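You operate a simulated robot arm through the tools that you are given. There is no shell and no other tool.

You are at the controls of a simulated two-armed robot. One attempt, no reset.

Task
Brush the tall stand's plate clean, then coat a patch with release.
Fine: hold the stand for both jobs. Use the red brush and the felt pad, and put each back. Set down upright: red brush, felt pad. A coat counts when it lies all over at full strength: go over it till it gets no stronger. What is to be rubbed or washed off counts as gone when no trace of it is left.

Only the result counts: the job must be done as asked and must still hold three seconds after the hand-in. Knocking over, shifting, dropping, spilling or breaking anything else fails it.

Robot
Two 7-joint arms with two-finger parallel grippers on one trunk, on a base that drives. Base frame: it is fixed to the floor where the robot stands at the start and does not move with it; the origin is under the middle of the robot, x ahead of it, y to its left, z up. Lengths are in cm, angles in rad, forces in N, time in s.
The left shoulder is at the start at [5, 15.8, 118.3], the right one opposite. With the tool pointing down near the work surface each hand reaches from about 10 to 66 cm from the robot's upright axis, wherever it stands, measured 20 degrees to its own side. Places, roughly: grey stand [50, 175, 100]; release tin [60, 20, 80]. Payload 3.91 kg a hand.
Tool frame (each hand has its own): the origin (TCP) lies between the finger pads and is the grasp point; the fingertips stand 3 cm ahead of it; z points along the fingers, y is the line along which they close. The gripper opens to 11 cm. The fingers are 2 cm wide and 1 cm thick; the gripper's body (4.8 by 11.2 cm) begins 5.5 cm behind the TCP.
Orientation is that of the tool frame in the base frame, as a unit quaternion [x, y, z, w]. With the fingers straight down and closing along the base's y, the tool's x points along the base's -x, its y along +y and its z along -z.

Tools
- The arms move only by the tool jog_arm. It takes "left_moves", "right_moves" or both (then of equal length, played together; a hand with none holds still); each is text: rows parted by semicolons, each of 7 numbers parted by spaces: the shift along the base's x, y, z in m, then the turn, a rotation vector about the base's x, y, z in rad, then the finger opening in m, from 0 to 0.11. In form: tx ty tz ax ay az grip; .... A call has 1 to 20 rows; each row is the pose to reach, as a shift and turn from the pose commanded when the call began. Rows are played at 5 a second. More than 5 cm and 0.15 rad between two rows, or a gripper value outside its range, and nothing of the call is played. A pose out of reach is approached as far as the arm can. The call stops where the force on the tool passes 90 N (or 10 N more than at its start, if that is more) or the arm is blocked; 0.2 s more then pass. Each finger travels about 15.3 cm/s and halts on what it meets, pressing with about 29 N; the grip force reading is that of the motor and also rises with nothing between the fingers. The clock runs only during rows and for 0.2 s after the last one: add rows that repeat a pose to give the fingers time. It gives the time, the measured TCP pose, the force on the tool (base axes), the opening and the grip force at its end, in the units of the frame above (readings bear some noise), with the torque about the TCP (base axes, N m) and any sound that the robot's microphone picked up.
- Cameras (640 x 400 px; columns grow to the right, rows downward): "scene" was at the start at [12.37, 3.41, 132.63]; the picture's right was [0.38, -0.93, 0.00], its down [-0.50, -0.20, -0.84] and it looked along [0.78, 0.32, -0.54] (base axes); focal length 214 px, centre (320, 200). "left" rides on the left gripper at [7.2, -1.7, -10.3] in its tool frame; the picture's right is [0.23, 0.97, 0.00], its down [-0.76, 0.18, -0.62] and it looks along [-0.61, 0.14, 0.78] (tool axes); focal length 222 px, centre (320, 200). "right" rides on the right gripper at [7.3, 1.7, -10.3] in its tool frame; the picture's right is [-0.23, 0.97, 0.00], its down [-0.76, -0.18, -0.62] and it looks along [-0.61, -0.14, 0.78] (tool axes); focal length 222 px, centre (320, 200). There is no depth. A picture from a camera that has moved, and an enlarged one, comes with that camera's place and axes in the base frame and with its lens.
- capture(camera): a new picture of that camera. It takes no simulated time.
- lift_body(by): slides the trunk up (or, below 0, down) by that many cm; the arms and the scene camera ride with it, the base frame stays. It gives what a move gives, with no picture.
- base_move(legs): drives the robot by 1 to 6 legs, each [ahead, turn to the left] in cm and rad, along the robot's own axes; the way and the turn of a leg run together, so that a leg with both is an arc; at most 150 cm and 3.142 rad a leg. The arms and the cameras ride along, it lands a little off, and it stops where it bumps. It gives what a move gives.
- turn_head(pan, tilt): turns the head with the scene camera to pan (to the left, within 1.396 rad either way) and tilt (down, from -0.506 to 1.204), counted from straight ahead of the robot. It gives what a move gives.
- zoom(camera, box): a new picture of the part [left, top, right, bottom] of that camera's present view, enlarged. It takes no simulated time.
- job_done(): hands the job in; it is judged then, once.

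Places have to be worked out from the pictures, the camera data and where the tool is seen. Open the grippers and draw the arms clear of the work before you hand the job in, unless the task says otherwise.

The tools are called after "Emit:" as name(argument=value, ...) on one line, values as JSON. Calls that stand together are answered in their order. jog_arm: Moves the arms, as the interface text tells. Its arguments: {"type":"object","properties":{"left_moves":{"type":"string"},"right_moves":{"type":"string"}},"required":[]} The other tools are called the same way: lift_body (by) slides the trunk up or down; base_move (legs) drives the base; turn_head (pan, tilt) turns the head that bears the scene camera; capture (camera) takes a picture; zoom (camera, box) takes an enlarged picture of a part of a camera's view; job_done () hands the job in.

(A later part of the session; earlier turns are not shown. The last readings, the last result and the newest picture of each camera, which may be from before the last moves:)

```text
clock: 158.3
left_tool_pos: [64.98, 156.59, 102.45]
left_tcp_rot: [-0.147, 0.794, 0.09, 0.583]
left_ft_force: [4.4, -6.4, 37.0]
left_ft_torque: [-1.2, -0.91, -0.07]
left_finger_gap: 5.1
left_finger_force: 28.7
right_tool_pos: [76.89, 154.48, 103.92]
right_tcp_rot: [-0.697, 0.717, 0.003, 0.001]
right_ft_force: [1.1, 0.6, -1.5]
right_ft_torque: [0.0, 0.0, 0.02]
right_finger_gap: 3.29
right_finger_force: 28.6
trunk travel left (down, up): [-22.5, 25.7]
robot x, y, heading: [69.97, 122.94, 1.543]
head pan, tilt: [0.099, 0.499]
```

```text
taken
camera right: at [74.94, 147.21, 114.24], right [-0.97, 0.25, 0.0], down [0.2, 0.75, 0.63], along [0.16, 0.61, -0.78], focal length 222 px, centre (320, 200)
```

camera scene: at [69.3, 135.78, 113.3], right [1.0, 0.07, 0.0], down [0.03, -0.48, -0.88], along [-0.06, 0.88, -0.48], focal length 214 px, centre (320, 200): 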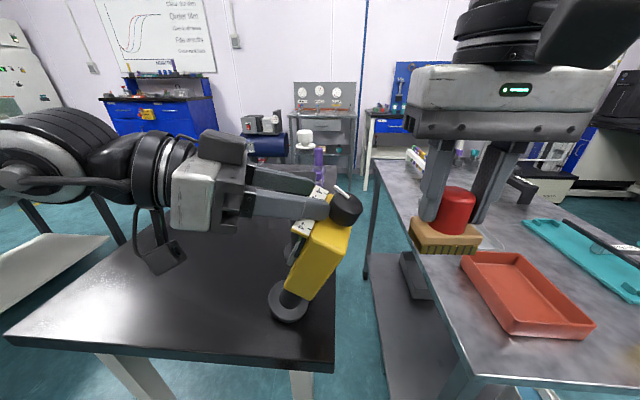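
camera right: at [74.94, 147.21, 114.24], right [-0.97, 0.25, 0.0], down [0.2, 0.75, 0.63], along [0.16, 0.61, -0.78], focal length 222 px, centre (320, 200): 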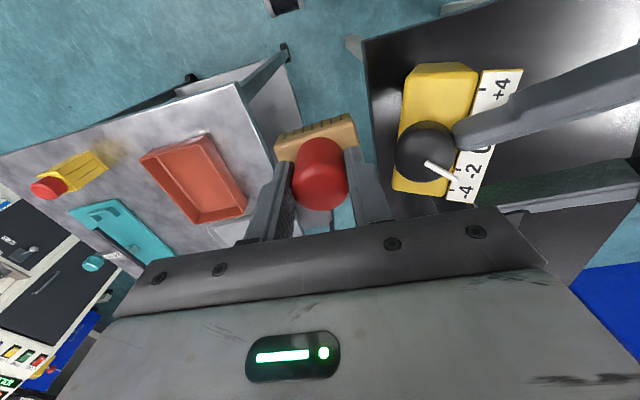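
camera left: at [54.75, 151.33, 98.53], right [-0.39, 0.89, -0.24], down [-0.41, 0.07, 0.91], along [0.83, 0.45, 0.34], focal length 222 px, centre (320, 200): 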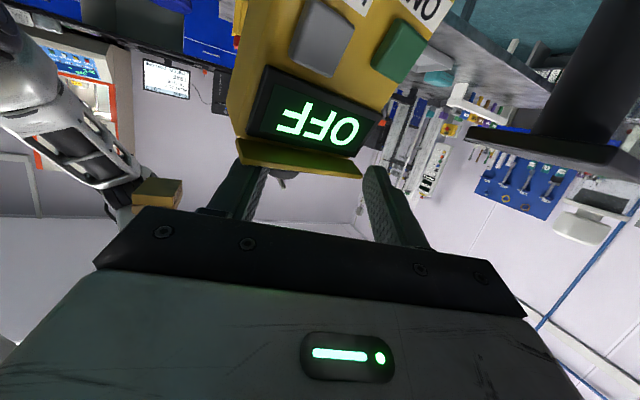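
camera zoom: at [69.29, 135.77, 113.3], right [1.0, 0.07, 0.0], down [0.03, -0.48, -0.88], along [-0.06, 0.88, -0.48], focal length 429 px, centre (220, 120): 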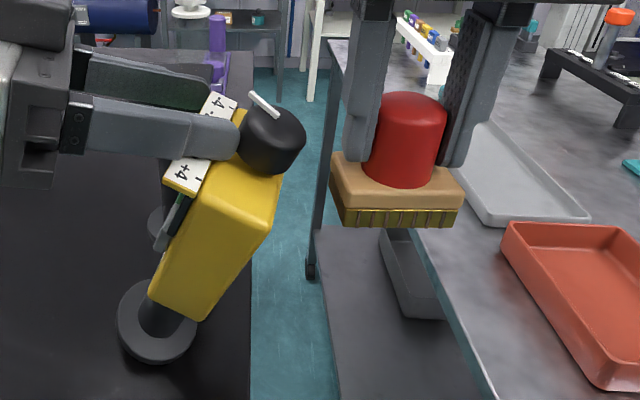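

About 2 cm gap remains between brush and knob. I close in gently until the right hand feels contact.

Emit:
jog_arm(right_moves="-0.007 0 0 0 0 0 0; -0.013 0 0 0 0 0 0; -0.018 0 0 0 0 0 0")

Emit:
zoom(camera="scene", box=[240, 140, 500, 340])

```text
clock: 159.1
left_tool_pos: [65.04, 156.73, 102.63]
left_tcp_rot: [-0.145, 0.793, 0.092, 0.585]
left_ft_force: [4.8, -4.0, 42.8]
left_ft_torque: [-0.4, -1.08, 0.02]
left_finger_gap: 3.21
left_finger_force: 22.5
right_tool_pos: [74.95, 154.47, 104.03]
right_tcp_rot: [-0.697, 0.717, 0.002, 0.002]
right_ft_force: [-1.0, 0.2, -0.8]
right_ft_torque: [0.01, 0.03, 0.0]
right_finger_gap: 3.27
right_finger_force: 28.7
trunk travel left (down, up): [-22.5, 25.7]
robot x, y, heading: [69.5, 123.19, 1.543]
head pan, tilt: [0.099, 0.499]
```

```text
2.00 times, centred on (370, 240) of scene
camera zoom: at [69.3, 135.76, 113.3], right [1.0, 0.07, 0.0], down [0.03, -0.47, -0.88], along [-0.06, 0.88, -0.48], focal length 429 px, centre (220, 120)
```

zoom: 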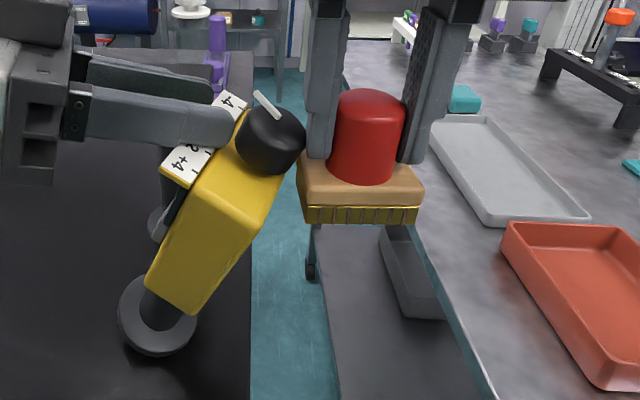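

The brush is about to touch. I hold the left fingers at their present opening and push gently west with the right hand to take over the support.

Emit:
jog_arm(left_moves="0 0 0 0 0 0 0.032; 0 0 0 0 0 0 0.032; 0 0 0 0 0 0 0.032", right_moves="-0.004 0 0 0 0 0 0; -0.008 0 0 0 0 0 0; -0.012 0 0 0 0 0 0")

Emit:
zoom(camera="scene", box=[240, 140, 500, 340])

Emit:
capture(camera="right")

```text
clock: 159.9
left_tool_pos: [64.8, 156.76, 102.58]
left_tcp_rot: [-0.148, 0.793, 0.094, 0.583]
left_ft_force: [-40.0, -6.9, 42.5]
left_ft_torque: [-0.5, -0.72, -0.74]
left_finger_gap: 3.55
left_finger_force: 3.0
right_tool_pos: [74.41, 154.59, 104.11]
right_tcp_rot: [-0.695, 0.719, -0.003, 0.009]
right_ft_force: [50.8, 0.8, 13.4]
right_ft_torque: [0.12, -1.22, -0.48]
right_finger_gap: 3.26
right_finger_force: 29.0
trunk travel left (down, up): [-22.5, 25.7]
robot x, y, heading: [69.79, 122.89, 1.54]
head pan, tilt: [0.099, 0.499]
```

```text
2.00 times, centred on (370, 240) of scene
camera zoom: at [69.37, 135.67, 113.34], right [1.0, 0.07, 0.0], down [0.03, -0.47, -0.88], along [-0.06, 0.88, -0.48], focal length 429 px, centre (220, 120)
```

zoom: 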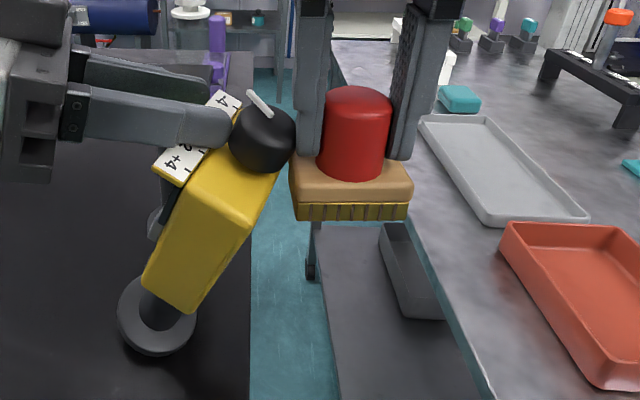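

```text
taken
camera right: at [72.31, 147.29, 114.36], right [-0.97, 0.26, -0.01], down [0.19, 0.75, 0.63], along [0.18, 0.61, -0.77], focal length 222 px, centre (320, 200)
```

right: 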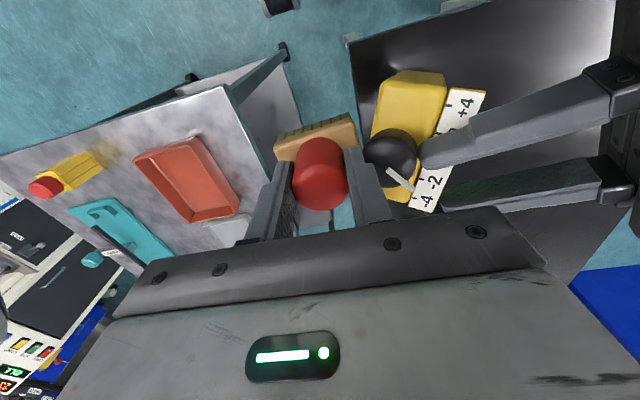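

The device is now clamped between both hands, but leaning also southward, so pushing would roll it away. Better: the left hand keeps it pinned, while I park the brush upright on the cart and use the free right hand to grasp and set the device upright. I back the right hand off slowly first.

Emit:
jog_arm(right_moves="0.004 0 0 0 0 0 0; 0.01 0 0 0 0 0 0; 0.016 0 0 0 0 0 0; 0.022 0 0 0 0 0 0; 0.022 0 0 0 0 0 0")

Emit:
zoom(camera="scene", box=[240, 140, 500, 340])

```text
clock: 161.1
left_tool_pos: [65.04, 156.67, 102.48]
left_tcp_rot: [-0.146, 0.793, 0.091, 0.584]
left_ft_force: [5.4, -5.1, 39.2]
left_ft_torque: [-0.46, -1.13, -0.07]
left_finger_gap: 3.57
left_finger_force: 3.7
right_tool_pos: [76.05, 154.54, 104.0]
right_tcp_rot: [-0.698, 0.716, 0.002, 0.001]
right_ft_force: [-0.2, 0.7, -0.7]
right_ft_torque: [-0.05, -0.02, -0.03]
right_finger_gap: 3.26
right_finger_force: 29.2
trunk travel left (down, up): [-22.5, 25.7]
robot x, y, heading: [69.87, 122.83, 1.547]
head pan, tilt: [0.099, 0.499]
```

```text
2.00 times, centred on (370, 240) of scene
camera zoom: at [69.31, 135.77, 113.29], right [1.0, 0.07, 0.0], down [0.03, -0.48, -0.88], along [-0.06, 0.88, -0.48], focal length 429 px, centre (220, 120)
```

zoom: 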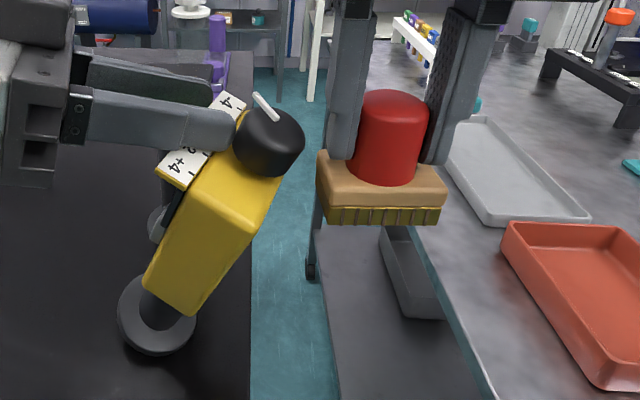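

The device stays put, pinned by the left hand. I carry the brush over to the free strip of the cart left of the orange tray, around [90.5,157.5].

Emit:
jog_arm(right_moves="0.02 0 0.03 0 0 0 0; 0.06 0.01 0.05 0 0 0 0; 0.10 0.02 0.05 0 0 0 0; 0.145 0.03 0.05 0 0 0 0; 0.145 0.03 0.01 0 0 0 0; 0.145 0.03 -0.03 0 0 0 0; 0.145 0.03 -0.07 0 0 0 0; 0.145 0.03 -0.07 0 0 0 0")

Emit:
capture(camera="right")

Emit:
capture(camera="scene")

```text
clock: 162.9
left_tool_pos: [64.88, 156.66, 102.49]
left_tcp_rot: [-0.145, 0.793, 0.09, 0.584]
left_ft_force: [6.2, -4.2, 39.1]
left_ft_torque: [-0.54, -1.05, -0.06]
left_finger_gap: 3.58
left_finger_force: 3.8
right_tool_pos: [90.56, 157.41, 97.13]
right_tcp_rot: [-0.697, 0.717, 0.003, 0.001]
right_ft_force: [0.2, 0.4, -0.9]
right_ft_torque: [0.02, -0.01, 0.03]
right_finger_gap: 3.26
right_finger_force: 28.7
trunk travel left (down, up): [-22.5, 25.7]
robot x, y, heading: [69.79, 123.38, 1.546]
head pan, tilt: [0.099, 0.499]
```

```text
taken
camera right: at [88.63, 150.13, 107.43], right [-0.97, 0.25, 0.0], down [0.2, 0.75, 0.63], along [0.16, 0.61, -0.78], focal length 222 px, centre (320, 200)
```

right: 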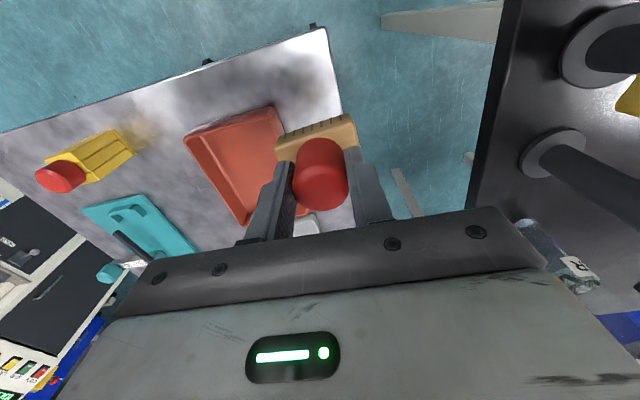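

```text
taken
camera scene: at [69.31, 135.77, 113.3], right [1.0, 0.07, 0.0], down [0.03, -0.48, -0.88], along [-0.06, 0.88, -0.48], focal length 214 px, centre (320, 200)
```

scene: 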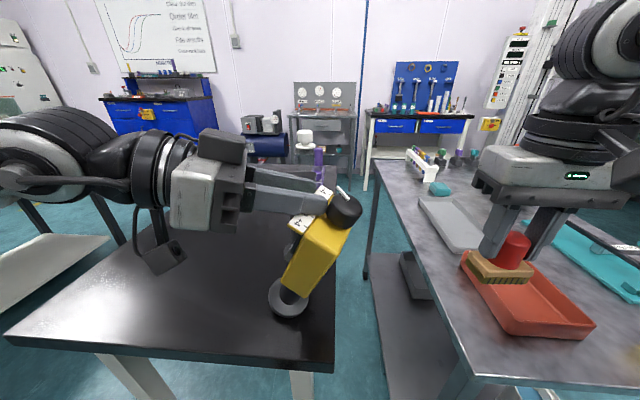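

The strip beside the tray is too narrow; the empty orange tray (about x 94.5–107.5, y 154–170) is a safe parking place. I move the brush over its centre and lower it.

Emit:
jog_arm(right_moves="0 0 0.03 0 0 0 0; 0.04 0.018 0.03 0 0 0 0; 0.08 0.036 0.03 0 0 0 0; 0.105 0.046 0.03 0 0 0 0; 0.105 0.046 -0.01 0 0 0 0; 0.105 0.046 -0.04 0 0 0 0; 0.105 0.046 -0.055 0 0 0 0; 0.105 0.046 -0.055 0 0 0 0")

Emit:
capture(camera="right")

Emit:
capture(camera="scene")

```text
clock: 164.7
left_tool_pos: [64.89, 156.78, 102.46]
left_tcp_rot: [-0.145, 0.793, 0.09, 0.585]
left_ft_force: [5.1, -3.5, 38.5]
left_ft_torque: [-0.48, -1.03, -0.04]
left_finger_gap: 3.55
left_finger_force: 4.0
right_tool_pos: [100.89, 162.13, 91.29]
right_tcp_rot: [-0.697, 0.717, 0.002, 0.001]
right_ft_force: [-0.5, 0.2, -0.6]
right_ft_torque: [0.01, 0.0, 0.01]
right_finger_gap: 3.25
right_finger_force: 28.9
trunk travel left (down, up): [-22.5, 25.7]
robot x, y, heading: [69.57, 122.98, 1.541]
head pan, tilt: [0.099, 0.499]
```

```text
taken
camera right: at [98.97, 154.9, 101.63], right [-0.97, 0.25, 0.0], down [0.2, 0.75, 0.63], along [0.16, 0.61, -0.78], focal length 222 px, centre (320, 200)
```

right: 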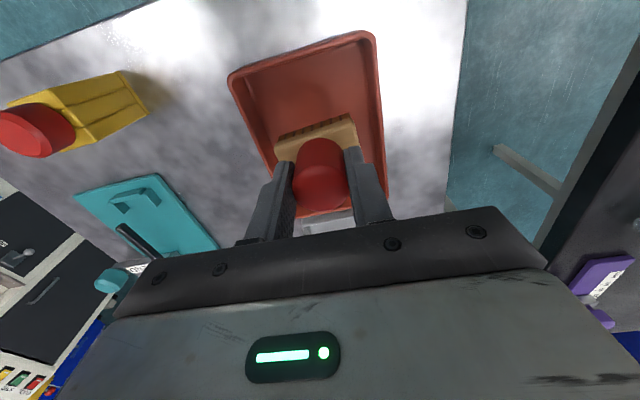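

```text
taken
camera scene: at [69.31, 135.78, 113.3], right [1.0, 0.07, 0.0], down [0.03, -0.48, -0.88], along [-0.06, 0.88, -0.48], focal length 214 px, centre (320, 200)
```

scene: 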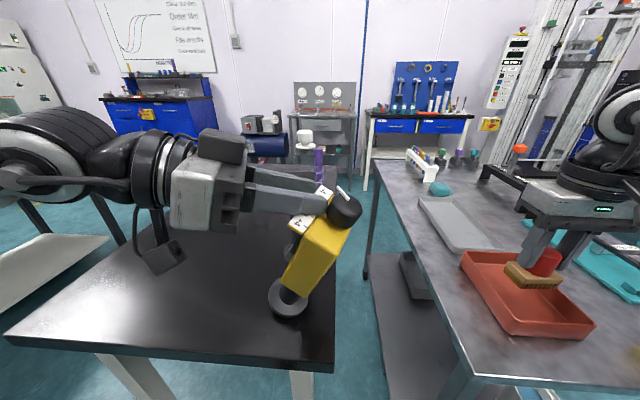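

The brush hangs well inside the tray outline. I lower in small steps watching the vertical force.

Emit:
jog_arm(right_moves="0 0 -0.01 0 0 0 0; 0 0 -0.02 0 0 0 0; 0 0 -0.03 0 0 0 0; 0 0 -0.03 0 0 0 0")

```text
clock: 165.7
left_tool_pos: [64.95, 156.6, 102.44]
left_tcp_rot: [-0.145, 0.793, 0.09, 0.584]
left_ft_force: [5.2, -5.0, 39.1]
left_ft_torque: [-0.5, -0.97, -0.07]
left_finger_gap: 3.55
left_finger_force: 4.1
right_tool_pos: [101.01, 162.36, 88.49]
right_tcp_rot: [-0.697, 0.717, 0.003, 0.001]
right_ft_force: [-0.2, -0.2, -0.4]
right_ft_torque: [0.02, 0.02, -0.04]
right_finger_gap: 3.26
right_finger_force: 29.4
trunk travel left (down, up): [-22.5, 25.7]
robot x, y, heading: [69.57, 122.79, 1.542]
head pan, tilt: [0.099, 0.499]
```

Emit:
jog_arm(right_moves="0 0 -0.006 0 0 0 0; 0 0 -0.012 0 0 0 0; 0 0 -0.016 0 0 0 0; 0 0 -0.016 0 0 0 0")

Emit:
zoom(camera="scene", box=[440, 220, 620, 340])

```text
clock: 166.7
left_tool_pos: [64.83, 156.66, 102.49]
left_tcp_rot: [-0.145, 0.793, 0.09, 0.584]
left_ft_force: [4.9, -4.0, 38.6]
left_ft_torque: [-0.49, -0.98, -0.05]
left_finger_gap: 3.56
left_finger_force: 3.8
right_tool_pos: [101.05, 162.3, 86.8]
right_tcp_rot: [-0.697, 0.717, 0.003, 0.001]
right_ft_force: [0.0, -0.3, -1.2]
right_ft_torque: [0.01, 0.02, 0.03]
right_finger_gap: 3.26
right_finger_force: 28.9
trunk travel left (down, up): [-22.5, 25.7]
robot x, y, heading: [69.76, 122.37, 1.541]
head pan, tilt: [0.099, 0.499]
```

```text
3.33 times, centred on (530, 280) of scene
camera zoom: at [69.31, 135.78, 113.3], right [1.0, 0.07, 0.0], down [0.03, -0.48, -0.88], along [-0.06, 0.88, -0.48], focal length 715 px, centre (-380, -67)
```

zoom: 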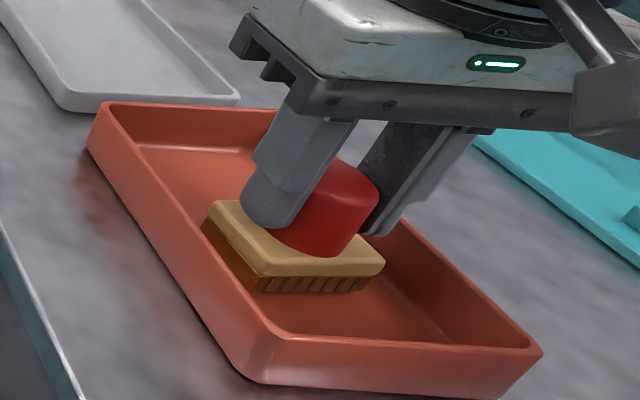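

Nearly on the tray floor; I lower a little more to feel contact.

Emit:
jog_arm(right_moves="0 0 -0.003 0 0 0 0; 0 0 -0.006 0 0 0 0; 0 0 -0.006 0 0 0 0")

```text
clock: 167.5
left_tool_pos: [65.05, 156.56, 102.48]
left_tcp_rot: [-0.145, 0.794, 0.089, 0.584]
left_ft_force: [6.2, -3.9, 35.0]
left_ft_torque: [-0.42, -1.0, -0.07]
left_finger_gap: 3.55
left_finger_force: 3.4
right_tool_pos: [101.04, 162.24, 86.37]
right_tcp_rot: [-0.697, 0.717, 0.004, 0.003]
right_ft_force: [5.0, -1.0, 19.4]
right_ft_torque: [-0.32, -0.24, 0.03]
right_finger_gap: 3.25
right_finger_force: 29.1
trunk travel left (down, up): [-22.5, 25.7]
robot x, y, heading: [69.52, 122.7, 1.546]
head pan, tilt: [0.099, 0.499]
```

Contact felt (19 N). I ease up slightly, open to 6 cm and raise the hand away from the parked brush.

Emit:
jog_arm(right_moves="0 0 0.002 0 0 0 0.032; 0 0 0.003 0 0 0 0.045; 0 0 0.003 0 0 0 0.06; 0 0 0.003 0 0 0 0.06; 0 0 0.03 0 0 0 0.06; 0 0 0.07 0 0 0 0.06; 0 0 0.115 0 0 0 0.08; 0 0 0.16 0 0 0 0.08; 0 0 0.16 0 0 0 0.08")

Emit:
capture(camera="right")

Emit:
capture(camera="scene")

```text
clock: 169.5
left_tool_pos: [64.9, 156.6, 102.42]
left_tcp_rot: [-0.145, 0.794, 0.09, 0.584]
left_ft_force: [5.7, -4.8, 38.6]
left_ft_torque: [-0.51, -0.95, -0.07]
left_finger_gap: 3.59
left_finger_force: 3.2
right_tool_pos: [101.11, 162.17, 102.2]
right_tcp_rot: [-0.697, 0.717, 0.003, 0.0]
right_ft_force: [-0.4, 0.0, -0.3]
right_ft_torque: [-0.02, -0.02, 0.05]
right_finger_gap: 7.99
right_finger_force: 0.0
trunk travel left (down, up): [-22.5, 25.7]
robot x, y, heading: [69.52, 122.78, 1.547]
head pan, tilt: [0.099, 0.499]
```

```text
taken
camera right: at [99.28, 154.87, 112.58], right [-0.97, 0.25, 0.0], down [0.2, 0.75, 0.63], along [0.16, 0.61, -0.78], focal length 222 px, centre (320, 200)
```

right: 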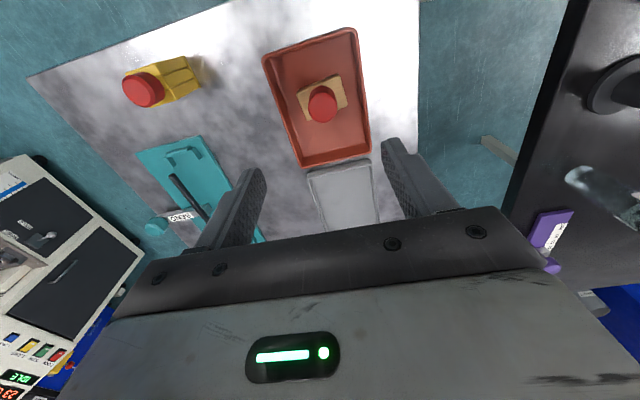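

```text
taken
camera scene: at [69.3, 135.77, 113.3], right [1.0, 0.07, 0.0], down [0.03, -0.48, -0.88], along [-0.06, 0.88, -0.48], focal length 214 px, centre (320, 200)
```

scene: 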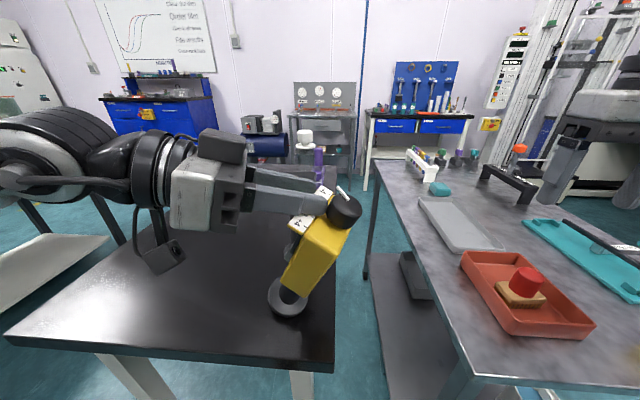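

The brush is parked upright in the tray. I bring the empty right hand back near the leaning device and look closely at how the left fingers and the knob sit.

Emit:
jog_arm(right_moves="-0.04 -0.015 0.03 0 0 0 0.08; -0.085 -0.03 0.04 0 0 0 0.08; -0.13 -0.045 0.05 0 0 0 0.08; -0.175 -0.06 0.06 0 0 0 0.08; -0.22 -0.075 0.08 0 0 0 0.08; -0.22 -0.075 0.08 0 0 0 0.08")

Emit:
capture(camera="right")

Emit:
zoom(camera="scene", box=[250, 160, 410, 330])

```text
refused: row 1 steps farther than a row can; nothing moved
```

```text
taken
camera right: at [99.28, 154.87, 112.58], right [-0.97, 0.25, 0.0], down [0.2, 0.75, 0.63], along [0.16, 0.61, -0.78], focal length 222 px, centre (320, 200)
```

right: 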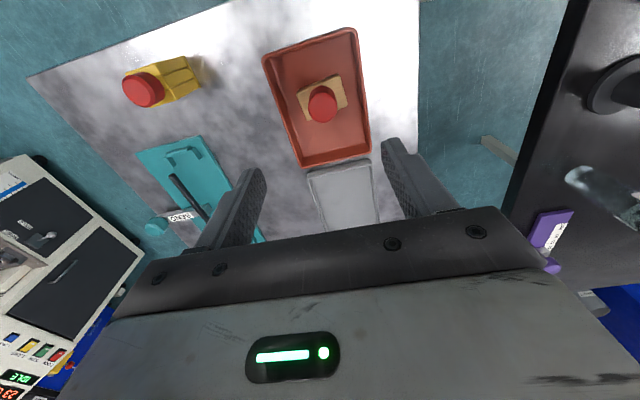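

```text
2.35 times, centred on (330, 245) of scene
camera zoom: at [69.3, 135.77, 113.3], right [1.0, 0.07, 0.0], down [0.03, -0.48, -0.88], along [-0.06, 0.88, -0.48], focal length 505 px, centre (296, 94)
```

zoom: 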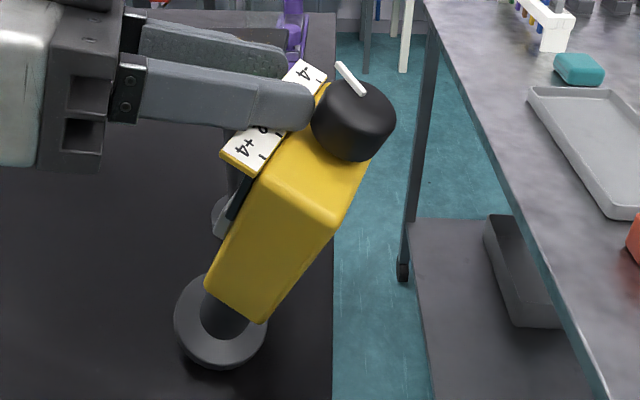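

The first step was a bit too long; I resend with shorter steps.

Emit:
jog_arm(right_moves="-0.035 -0.013 0.025 0 0 0 0.08; -0.077 -0.028 0.04 0 0 0 0.08; -0.12 -0.042 0.05 0 0 0 0.08; -0.163 -0.055 0.06 0 0 0 0.08; -0.205 -0.068 0.08 0 0 0 0.08; -0.22 -0.075 0.08 0 0 0 0.08; -0.22 -0.075 0.08 0 0 0 0.08")

Emit:
capture(camera="right")

Emit:
capture(camera="scene")

```text
clock: 171.1
left_tool_pos: [64.99, 156.7, 102.55]
left_tcp_rot: [-0.145, 0.793, 0.091, 0.584]
left_ft_force: [5.9, -4.9, 37.6]
left_ft_torque: [-0.51, -0.91, -0.08]
left_finger_gap: 3.59
left_finger_force: 3.7
right_tool_pos: [79.08, 154.66, 110.25]
right_tcp_rot: [-0.697, 0.717, 0.003, 0.001]
right_ft_force: [-0.5, -1.1, 0.3]
right_ft_torque: [-0.01, -0.04, -0.01]
right_finger_gap: 8.0
right_finger_force: 0.0
trunk travel left (down, up): [-22.5, 25.7]
robot x, y, heading: [69.8, 123.16, 1.54]
head pan, tilt: [0.099, 0.499]
```

```text
taken
camera right: at [77.11, 147.28, 120.65], right [-0.97, 0.25, 0.0], down [0.2, 0.75, 0.63], along [0.16, 0.61, -0.78], focal length 222 px, centre (320, 200)
```

right: 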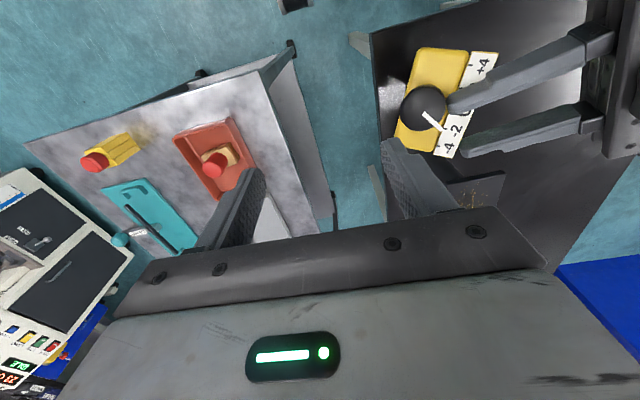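

```text
taken
camera scene: at [69.31, 135.77, 113.3], right [1.0, 0.07, 0.0], down [0.03, -0.48, -0.88], along [-0.06, 0.88, -0.48], focal length 214 px, centre (320, 200)
```

scene: 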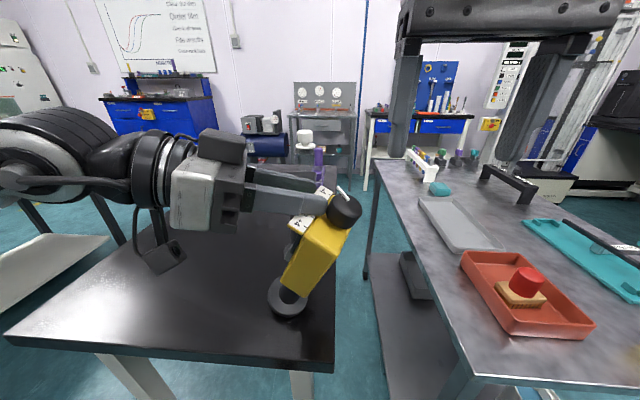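

Emit:
zoom(camera="right", box=[370, 20, 530, 180])

```text
2.50 times, centred on (450, 100) of right
camera zoom: at [77.11, 147.28, 120.65], right [-0.97, 0.25, 0.0], down [0.2, 0.75, 0.63], along [0.16, 0.61, -0.78], focal length 555 px, centre (-5, 450)
```

zoom: 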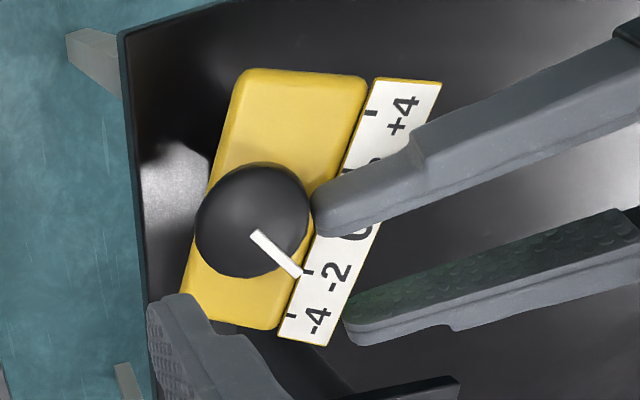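

The left fingertip presses on the dial strip beside the knob; the knob's north and south sides are free. I raise the right hand and test a clockwise yaw in small steps (to grip the knob north–south).

Emit:
jog_arm(right_moves="0 0 0.03 0 0 0 0.08; 0 0 0.06 0 0 -0.14 0.08; 0 0 0.06 0 0 -0.28 0.08; 0 0 0.06 0 0 -0.42 0.08; 0 0 0.06 0 0 -0.42 0.08")

```text
clock: 172.3
left_tool_pos: [64.96, 156.71, 102.44]
left_tcp_rot: [-0.146, 0.793, 0.09, 0.584]
left_ft_force: [5.3, -5.6, 37.6]
left_ft_torque: [-0.54, -0.94, -0.05]
left_finger_gap: 3.61
left_finger_force: 3.9
right_tool_pos: [79.06, 154.67, 116.17]
right_tcp_rot: [-0.531, 0.847, 0.003, 0.002]
right_ft_force: [-0.5, -0.5, -0.4]
right_ft_torque: [0.0, 0.0, 0.0]
right_finger_gap: 8.0
right_finger_force: 0.0
trunk travel left (down, up): [-22.5, 25.7]
robot x, y, heading: [69.55, 122.85, 1.547]
head pan, tilt: [0.099, 0.499]
```

The yaw works. I continue clockwise to about −90° in small steps.

Emit:
jog_arm(right_moves="0 0 0 0 0 -0.14 0.09; 0 0 0 0 0 -0.28 0.09; 0 0 0 0 0 -0.42 0.09; 0 0 0 0 0 -0.56 0.09; 0 0 0 0 0 -0.56 0.09")

Emit:
jog_arm(right_moves="0 0 0 0 0 -0.14 0.09; 0 0 0 0 0 -0.28 0.09; 0 0 0 0 0 -0.42 0.09; 0 0 0 0 0 -0.56 0.09; 0 0 0 0 0 -0.56 0.09")

Emit:
capture(camera="right")

Emit:
capture(camera="scene")

```text
clock: 173.5
left_tool_pos: [64.95, 156.53, 102.55]
left_tcp_rot: [-0.145, 0.793, 0.091, 0.584]
left_ft_force: [5.8, -4.9, 37.9]
left_ft_torque: [-0.51, -0.95, -0.04]
left_finger_gap: 3.58
left_finger_force: 4.1
right_tool_pos: [79.09, 154.69, 116.19]
right_tcp_rot: [-0.277, 0.961, 0.002, 0.001]
right_ft_force: [0.6, -0.5, -0.4]
right_ft_torque: [0.02, 0.01, 0.02]
right_finger_gap: 8.99
right_finger_force: 0.0
trunk travel left (down, up): [-22.5, 25.7]
robot x, y, heading: [70.27, 122.74, 1.542]
head pan, tilt: [0.099, 0.499]
```

```text
clock: 174.7
left_tool_pos: [65.0, 156.74, 102.51]
left_tcp_rot: [-0.145, 0.794, 0.09, 0.583]
left_ft_force: [5.3, -4.3, 37.4]
left_ft_torque: [-0.49, -0.87, -0.09]
left_finger_gap: 3.6
left_finger_force: 4.1
right_tool_pos: [78.98, 154.71, 116.27]
right_tcp_rot: [-0.001, 1.0, 0.002, 0.001]
right_ft_force: [-0.7, -0.2, 0.1]
right_ft_torque: [-0.04, -0.02, 0.0]
right_finger_gap: 8.99
right_finger_force: 0.1
trunk travel left (down, up): [-22.5, 25.7]
robot x, y, heading: [69.96, 122.97, 1.543]
head pan, tilt: [0.099, 0.499]
```

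```text
taken
camera right: at [71.69, 156.24, 126.65], right [0.23, 0.97, 0.0], down [0.76, -0.18, 0.62], along [0.61, -0.14, -0.78], focal length 222 px, centre (320, 200)
```

right: 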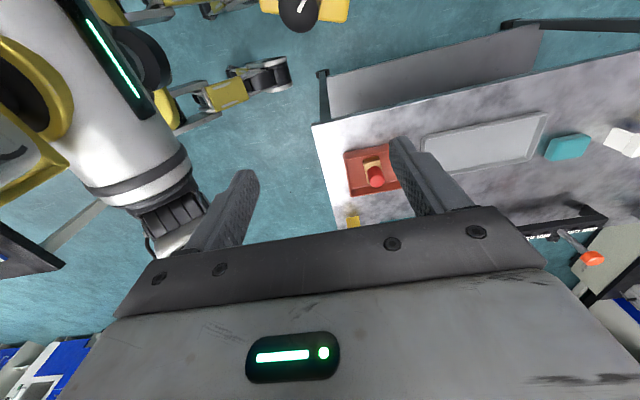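

```text
taken
camera scene: at [69.3, 135.77, 113.3], right [1.0, 0.07, 0.0], down [0.03, -0.48, -0.88], along [-0.06, 0.88, -0.48], focal length 214 px, centre (320, 200)
```

scene: 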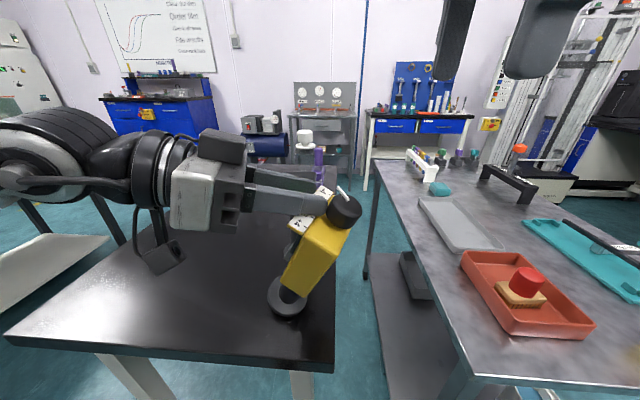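

The right hand reached the −90° yaw cleanly (closing line now along y). I move above the knob, tilting 0.2 rad to match the lean, with 7.5 cm opening.

Emit:
jog_arm(right_moves="-0.03 -0.007 -0.01 0.07 0 0 0.08; -0.06 -0.013 -0.02 0.14 0 0 0.075; -0.085 -0.02 -0.03 0.206 0 0 0.075; -0.085 -0.02 -0.046 0.206 0 0 0.075; -0.085 -0.02 -0.046 0.206 0 0 0.075")

Emit:
capture(camera="scene")

Emit:
capture(camera="right")

```text
clock: 175.9
left_tool_pos: [64.97, 156.65, 102.48]
left_tcp_rot: [-0.145, 0.794, 0.089, 0.583]
left_ft_force: [5.1, -4.9, 36.9]
left_ft_torque: [-0.51, -0.87, -0.03]
left_finger_gap: 3.61
left_finger_force: 4.4
right_tool_pos: [70.44, 152.65, 111.86]
right_tcp_rot: [-0.001, 0.994, 0.105, 0.001]
right_ft_force: [-0.1, 0.1, 0.7]
right_ft_torque: [0.02, 0.02, -0.01]
right_finger_gap: 7.5
right_finger_force: 0.0
trunk travel left (down, up): [-22.5, 25.7]
robot x, y, heading: [69.44, 123.14, 1.547]
head pan, tilt: [0.099, 0.499]
```

```text
taken
camera scene: at [69.31, 135.78, 113.3], right [1.0, 0.07, 0.0], down [0.03, -0.48, -0.88], along [-0.06, 0.88, -0.48], focal length 214 px, centre (320, 200)
```

scene: 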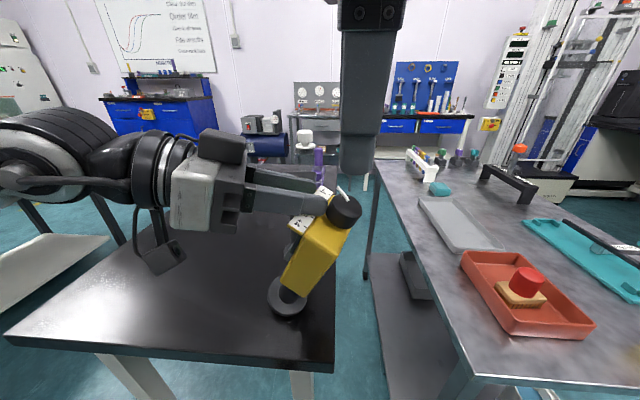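

```text
taken
camera right: at [63.14, 152.12, 122.27], right [0.22, 0.95, 0.2], down [0.76, -0.3, 0.57], along [0.61, 0.03, -0.79], focal length 222 px, centre (320, 200)
```

right: 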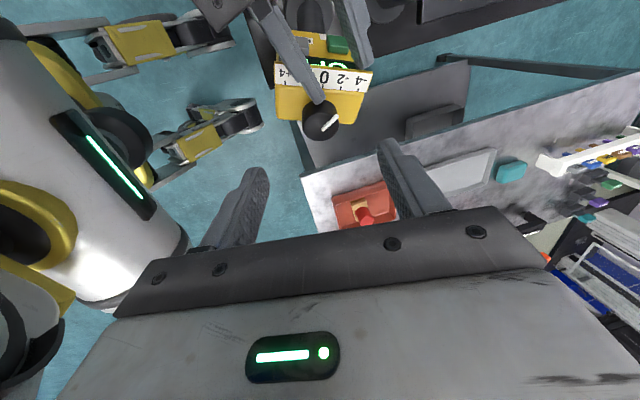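

Knob and fingers line up in both views. I descend along the tool axis to just above the box top.

Emit:
jog_arm(right_moves="0 0.0043 -0.02 0 0 0 0.075; 0 0.0085 -0.04 0 0 0 0.075; 0 0.0125 -0.058 0 0 0 0.075; 0 0.0147 -0.069 0 0 0 0.075; 0 0.016 -0.075 0 0 0 0.075; 0 0.016 -0.075 0 0 0 0.075")

Emit:
capture(camera="right")

Emit:
zoom(camera="scene", box=[250, 140, 410, 330])

```text
clock: 177.3
left_tool_pos: [64.88, 156.6, 102.48]
left_tcp_rot: [-0.146, 0.794, 0.091, 0.583]
left_ft_force: [5.6, -4.5, 37.0]
left_ft_torque: [-0.53, -0.84, -0.04]
left_finger_gap: 3.58
left_finger_force: 3.9
right_tool_pos: [70.43, 154.33, 104.2]
right_tcp_rot: [-0.001, 0.994, 0.105, 0.0]
right_ft_force: [0.5, -0.3, 0.1]
right_ft_torque: [0.03, -0.04, -0.04]
right_finger_gap: 7.53
right_finger_force: 0.1
trunk travel left (down, up): [-22.5, 25.7]
robot x, y, heading: [69.93, 122.83, 1.545]
head pan, tilt: [0.099, 0.499]
```

```text
taken
camera right: at [63.12, 153.77, 114.67], right [0.22, 0.95, 0.2], down [0.76, -0.3, 0.57], along [0.61, 0.03, -0.79], focal length 222 px, centre (320, 200)
```

right: 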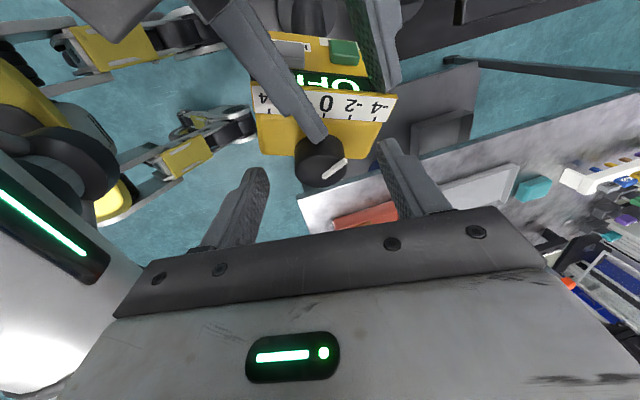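

```text
2.11 times, centred on (330, 235) of scene
camera zoom: at [69.3, 135.78, 113.3], right [1.0, 0.07, 0.0], down [0.03, -0.48, -0.88], along [-0.06, 0.88, -0.48], focal length 452 px, centre (299, 126)
```

zoom: 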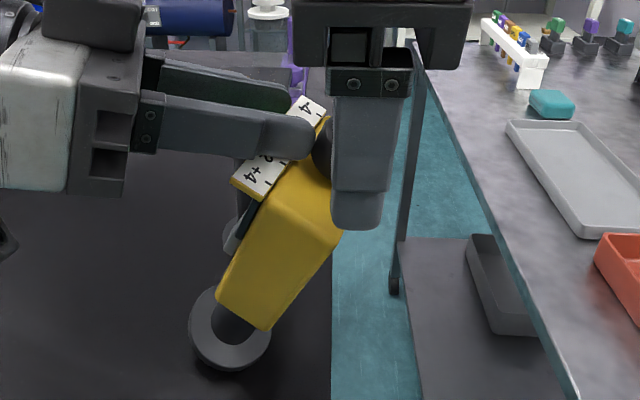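

The knob top is about 1.3 cm below the TCP, centred. I go 0.7 cm deeper and close on the knob.

Emit:
jog_arm(right_moves="0 0.0008 -0.004 0 0 0 0.075; 0 0.0015 -0.007 0 0 0 0.06; 0 0.0015 -0.007 0 0 0 0.045; 0 0.0015 -0.007 0 0 0 0.03; 0 0.0015 -0.007 0 0 0 0.01; 0 0.0015 -0.007 0 0 0 0.01; 0 0.0015 -0.007 0 0 0 0.01")

Emit:
capture(camera="right")

Emit:
zoom(camera="scene", box=[250, 140, 410, 330])

```text
clock: 178.9
left_tool_pos: [65.1, 156.58, 102.32]
left_tcp_rot: [-0.146, 0.793, 0.091, 0.584]
left_ft_force: [1.8, -9.6, 37.1]
left_ft_torque: [-0.7, -0.81, -0.3]
left_finger_gap: 3.71
left_finger_force: 4.7
right_tool_pos: [70.38, 154.48, 103.57]
right_tcp_rot: [-0.001, 0.994, 0.105, 0.001]
right_ft_force: [3.3, 5.4, 0.2]
right_ft_torque: [0.22, 0.11, -0.06]
right_finger_gap: 3.24
right_finger_force: 29.4
trunk travel left (down, up): [-22.5, 25.7]
robot x, y, heading: [69.46, 123.1, 1.546]
head pan, tilt: [0.099, 0.499]
```

```text
taken
camera right: at [63.17, 153.89, 114.01], right [0.23, 0.95, 0.2], down [0.76, -0.3, 0.57], along [0.61, 0.03, -0.79], focal length 222 px, centre (320, 200)
```

right: 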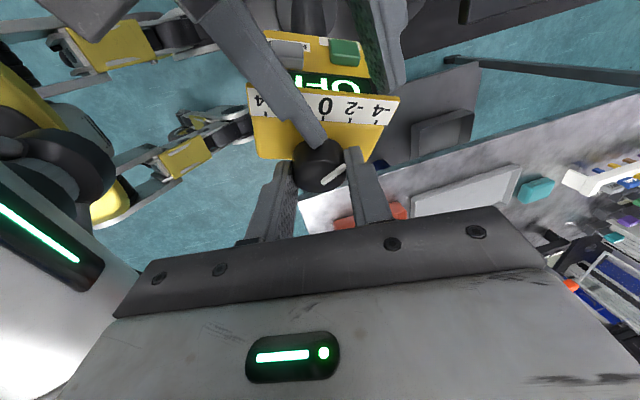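

```text
2.11 times, centred on (330, 235) of scene
camera zoom: at [69.3, 135.77, 113.3], right [1.0, 0.07, 0.0], down [0.03, -0.48, -0.88], along [-0.06, 0.88, -0.48], focal length 452 px, centre (299, 126)
```

zoom: 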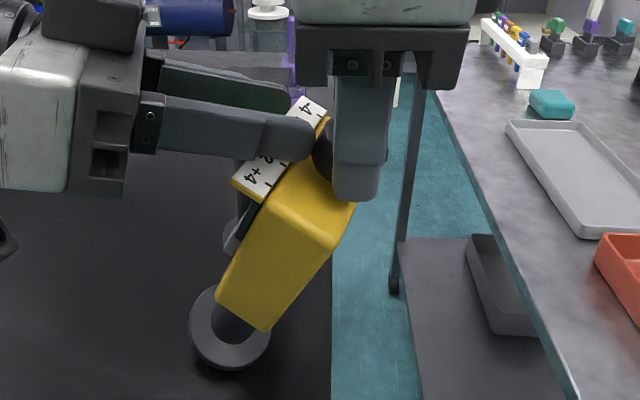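

The right hand holds the knob firmly (gap 3.24 cm, 29 N). Now I lift the left hand off gently, in small steps.

Emit:
jog_arm(left_moves="0 0 0.004 0 0 0 0.036; 0 0 0.008 0 0 0 0.036; 0 0 0.012 0 0 0 0.036")

Emit:
zoom(camera="scene", box=[250, 140, 410, 330])

```text
clock: 179.7
left_tool_pos: [64.76, 156.64, 102.82]
left_tcp_rot: [-0.151, 0.8, 0.085, 0.574]
left_ft_force: [-0.2, 0.0, 1.0]
left_ft_torque: [0.02, 0.01, -0.03]
left_finger_gap: 3.62
left_finger_force: 0.0
right_tool_pos: [70.44, 154.51, 103.45]
right_tcp_rot: [0.0, 0.995, 0.104, 0.0]
right_ft_force: [2.5, -2.4, 12.4]
right_ft_torque: [-0.09, 0.42, 0.08]
right_finger_gap: 3.25
right_finger_force: 28.7
trunk travel left (down, up): [-22.5, 25.7]
robot x, y, heading: [69.49, 122.91, 1.542]
head pan, tilt: [0.099, 0.499]
```

```text
2.11 times, centred on (330, 235) of scene
camera zoom: at [69.25, 135.91, 113.25], right [1.0, 0.07, 0.0], down [0.03, -0.48, -0.88], along [-0.06, 0.88, -0.48], focal length 452 px, centre (299, 126)
```

zoom: 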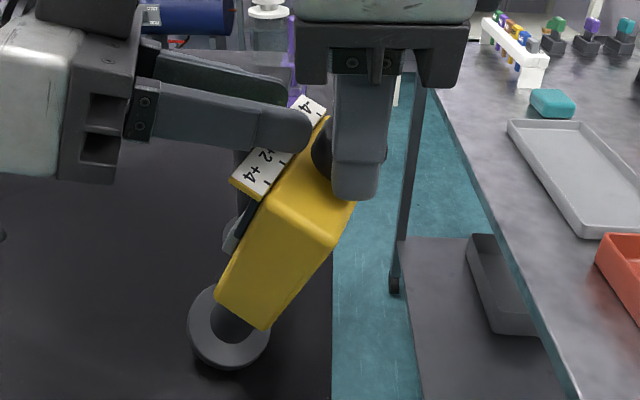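

The left hand is free and the device stays held by the right. I retract the left hand upward and west, step by step.

Emit:
jog_arm(left_moves="0 0 0.015 0 0 0 0.036; 0 0 0.03 0 0 0 0.036; -0.005 0 0.045 0 0 0 0.036; -0.01 0 0.06 0 0 0 0.036")

Emit:
capture(camera="scene")

```text
clock: 180.7
left_tool_pos: [63.97, 156.71, 108.79]
left_tcp_rot: [-0.152, 0.801, 0.084, 0.573]
left_ft_force: [-5.0, 4.0, -12.8]
left_ft_torque: [0.1, -0.78, -0.31]
left_finger_gap: 3.62
left_finger_force: 0.1
right_tool_pos: [70.39, 154.71, 103.43]
right_tcp_rot: [-0.002, 0.994, 0.105, 0.001]
right_ft_force: [7.9, -5.4, 18.7]
right_ft_torque: [0.33, 1.68, 0.39]
right_finger_gap: 3.26
right_finger_force: 29.3
trunk travel left (down, up): [-22.5, 25.7]
robot x, y, heading: [69.82, 123.14, 1.544]
head pan, tilt: [0.099, 0.499]
```

```text
taken
camera scene: at [69.27, 135.95, 113.24], right [1.0, 0.07, 0.0], down [0.03, -0.48, -0.88], along [-0.06, 0.88, -0.48], focal length 214 px, centre (320, 200)
```

scene: 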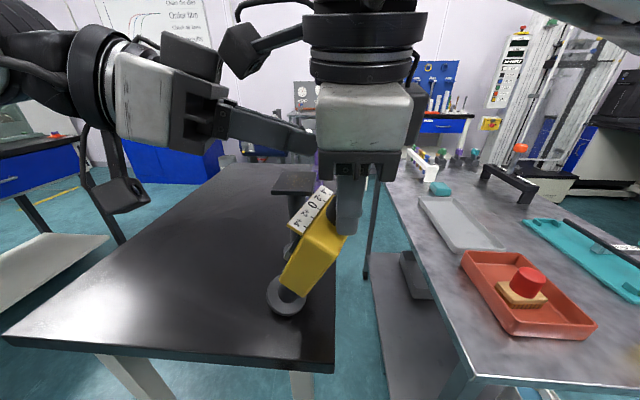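

The left fingertips now touch the right hand's palm from below. I lower the left slightly and move it west, away from it.

Emit:
jog_arm(left_moves="0 0 -0.008 0 0 0 0.036; -0.015 0 -0.01 0 0 0 0.036; -0.03 0 -0.01 0 0 0 0.036; -0.045 0 -0.01 0 0 0 0.036")

Emit:
capture(camera="scene")

```text
clock: 181.7
left_tool_pos: [63.26, 155.1, 108.31]
left_tcp_rot: [-0.15, 0.799, 0.086, 0.576]
left_ft_force: [-0.2, -0.5, -0.3]
left_ft_torque: [-0.01, 0.03, -0.02]
left_finger_gap: 3.6
left_finger_force: 0.0
left hand out of reach, approached as far as the arm can: row 1, 2, 3, 4
right_tool_pos: [70.46, 154.64, 103.43]
right_tcp_rot: [-0.001, 0.994, 0.105, 0.002]
right_ft_force: [3.1, -2.1, 13.2]
right_ft_torque: [0.08, 0.23, 0.03]
right_finger_gap: 3.26
right_finger_force: 29.1
trunk travel left (down, up): [-22.5, 25.7]
robot x, y, heading: [70.02, 123.09, 1.543]
head pan, tilt: [0.099, 0.499]
```

```text
taken
camera scene: at [69.28, 135.91, 113.27], right [1.0, 0.07, 0.0], down [0.03, -0.48, -0.88], along [-0.06, 0.88, -0.48], focal length 214 px, centre (320, 200)
```

scene: 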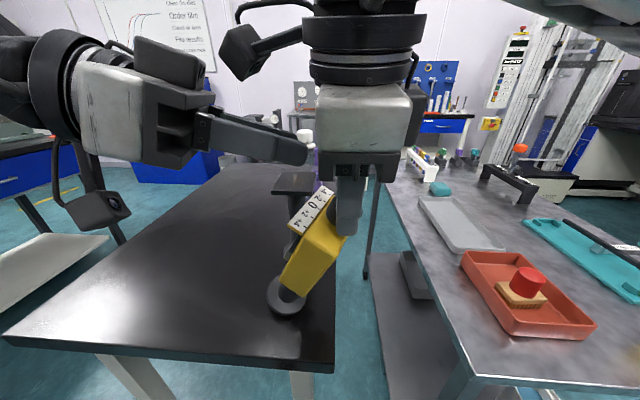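

In this sideways posture the left arm is stretched and cannot go farther west. I try withdrawing it southward (towards the robot) in a small step.

Emit:
jog_arm(left_moves="0 -0.012 0 0 0 0 0.036; 0 -0.024 0 0 0 0 0.036; 0 -0.035 0 0 0 0 0.036")

Emit:
capture(camera="scene")

Emit:
capture(camera="right")

```text
clock: 182.5
left_tool_pos: [63.34, 151.65, 108.38]
left_tcp_rot: [-0.148, 0.799, 0.085, 0.577]
left_ft_force: [0.4, -0.2, -0.2]
left_ft_torque: [-0.02, -0.01, 0.0]
left_finger_gap: 3.6
left_finger_force: 0.1
right_tool_pos: [70.44, 154.67, 103.46]
right_tcp_rot: [-0.001, 0.995, 0.104, 0.002]
right_ft_force: [3.5, -2.5, 11.8]
right_ft_torque: [0.05, 0.04, 0.01]
right_finger_gap: 3.26
right_finger_force: 29.2
trunk travel left (down, up): [-22.5, 25.7]
robot x, y, heading: [70.02, 122.89, 1.544]
head pan, tilt: [0.099, 0.499]
```

```text
taken
camera scene: at [69.27, 135.92, 113.27], right [1.0, 0.07, 0.0], down [0.03, -0.48, -0.88], along [-0.06, 0.88, -0.48], focal length 214 px, centre (320, 200)
```

scene: 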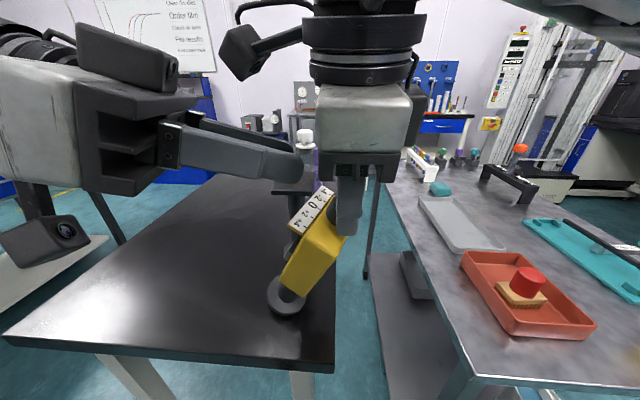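

```text
taken
camera right: at [63.13, 154.02, 113.92], right [0.22, 0.95, 0.2], down [0.76, -0.3, 0.58], along [0.61, 0.02, -0.79], focal length 222 px, centre (320, 200)
```

right: 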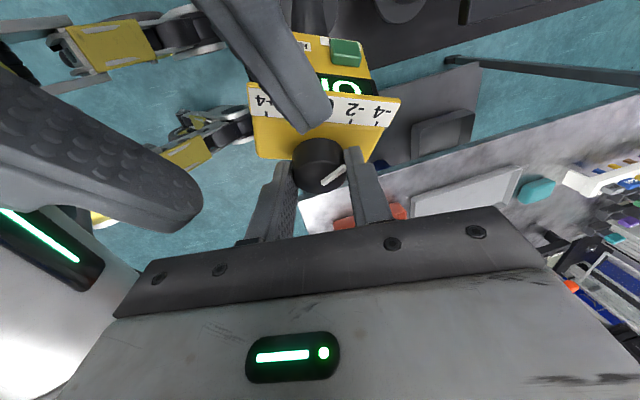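

Moving south works. I withdraw the left hand another 3.5 cm south, which leaves the right hand room to swing the device upright to the north-west.

Emit:
jog_arm(left_moves="0 -0.012 0 0 0 0 0.036; 0 -0.024 0 0 0 0 0.036; 0 -0.035 0 0 0 0 0.036")

Emit:
capture(camera="scene")

```text
clock: 183.3
left_tool_pos: [63.35, 148.46, 108.91]
left_tcp_rot: [-0.147, 0.8, 0.083, 0.576]
left_ft_force: [0.1, -0.5, -0.4]
left_ft_torque: [0.0, -0.03, 0.01]
left_finger_gap: 3.58
left_finger_force: 0.1
left hand out of reach, approached as far as the arm can: row 3
right_tool_pos: [70.49, 154.62, 103.29]
right_tcp_rot: [-0.002, 0.995, 0.103, 0.001]
right_ft_force: [2.6, -1.8, 8.5]
right_ft_torque: [0.01, -0.1, 0.02]
right_finger_gap: 3.21
right_finger_force: 29.1
trunk travel left (down, up): [-22.5, 25.7]
robot x, y, heading: [70.09, 122.74, 1.542]
head pan, tilt: [0.099, 0.499]
```

```text
taken
camera scene: at [69.27, 135.94, 113.26], right [1.0, 0.07, 0.0], down [0.03, -0.48, -0.88], along [-0.06, 0.88, -0.48], focal length 214 px, centre (320, 200)
```

scene: 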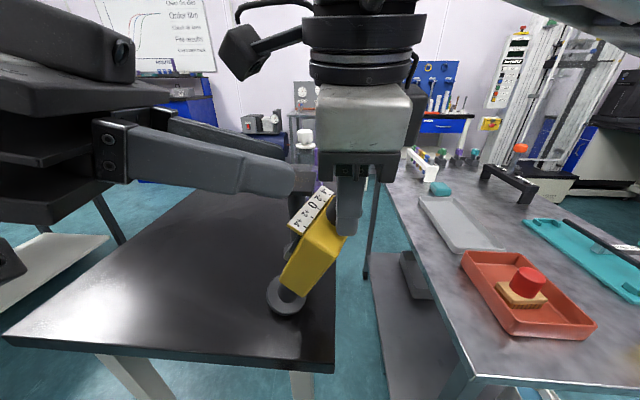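

I now swing the device upright along its arc about the disc's rim, rotating the right hand with it; first two small steps.

Emit:
jog_arm(right_moves="-0.0072 0.004 0.0021 -0.018 -0.032 0 0.01; -0.0144 0.0079 0.0041 -0.035 -0.064 0 0.01; -0.0144 0.0079 0.0041 -0.035 -0.064 0 0.01")

Emit:
zoom(camera="scene", box=[250, 140, 410, 330])

```text
clock: 184.1
left_tool_pos: [63.24, 148.48, 109.0]
left_tcp_rot: [-0.147, 0.799, 0.084, 0.576]
left_ft_force: [-0.4, -0.5, 0.7]
left_ft_torque: [0.01, -0.04, 0.03]
left_finger_gap: 3.59
left_finger_force: 0.1
right_tool_pos: [69.01, 155.5, 103.89]
right_tcp_rot: [-0.005, 0.996, 0.087, 0.031]
right_ft_force: [1.8, -2.2, 15.9]
right_ft_torque: [0.0, 0.54, 0.09]
right_finger_gap: 3.27
right_finger_force: 28.9
trunk travel left (down, up): [-22.5, 25.7]
robot x, y, heading: [69.78, 122.63, 1.543]
head pan, tilt: [0.099, 0.499]
```

```text
2.11 times, centred on (330, 235) of scene
camera zoom: at [69.25, 135.9, 113.28], right [1.0, 0.07, 0.0], down [0.03, -0.48, -0.88], along [-0.06, 0.88, -0.48], focal length 452 px, centre (299, 126)
```

zoom: 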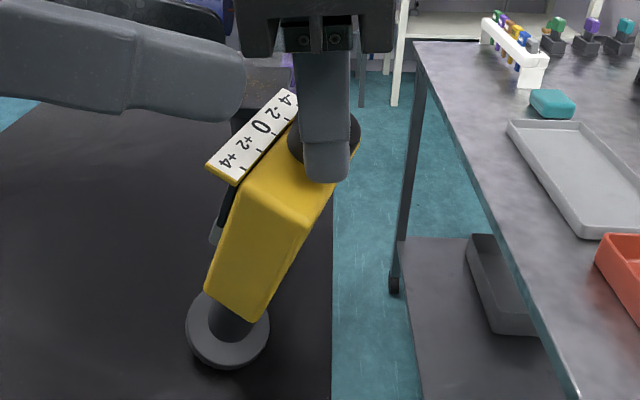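

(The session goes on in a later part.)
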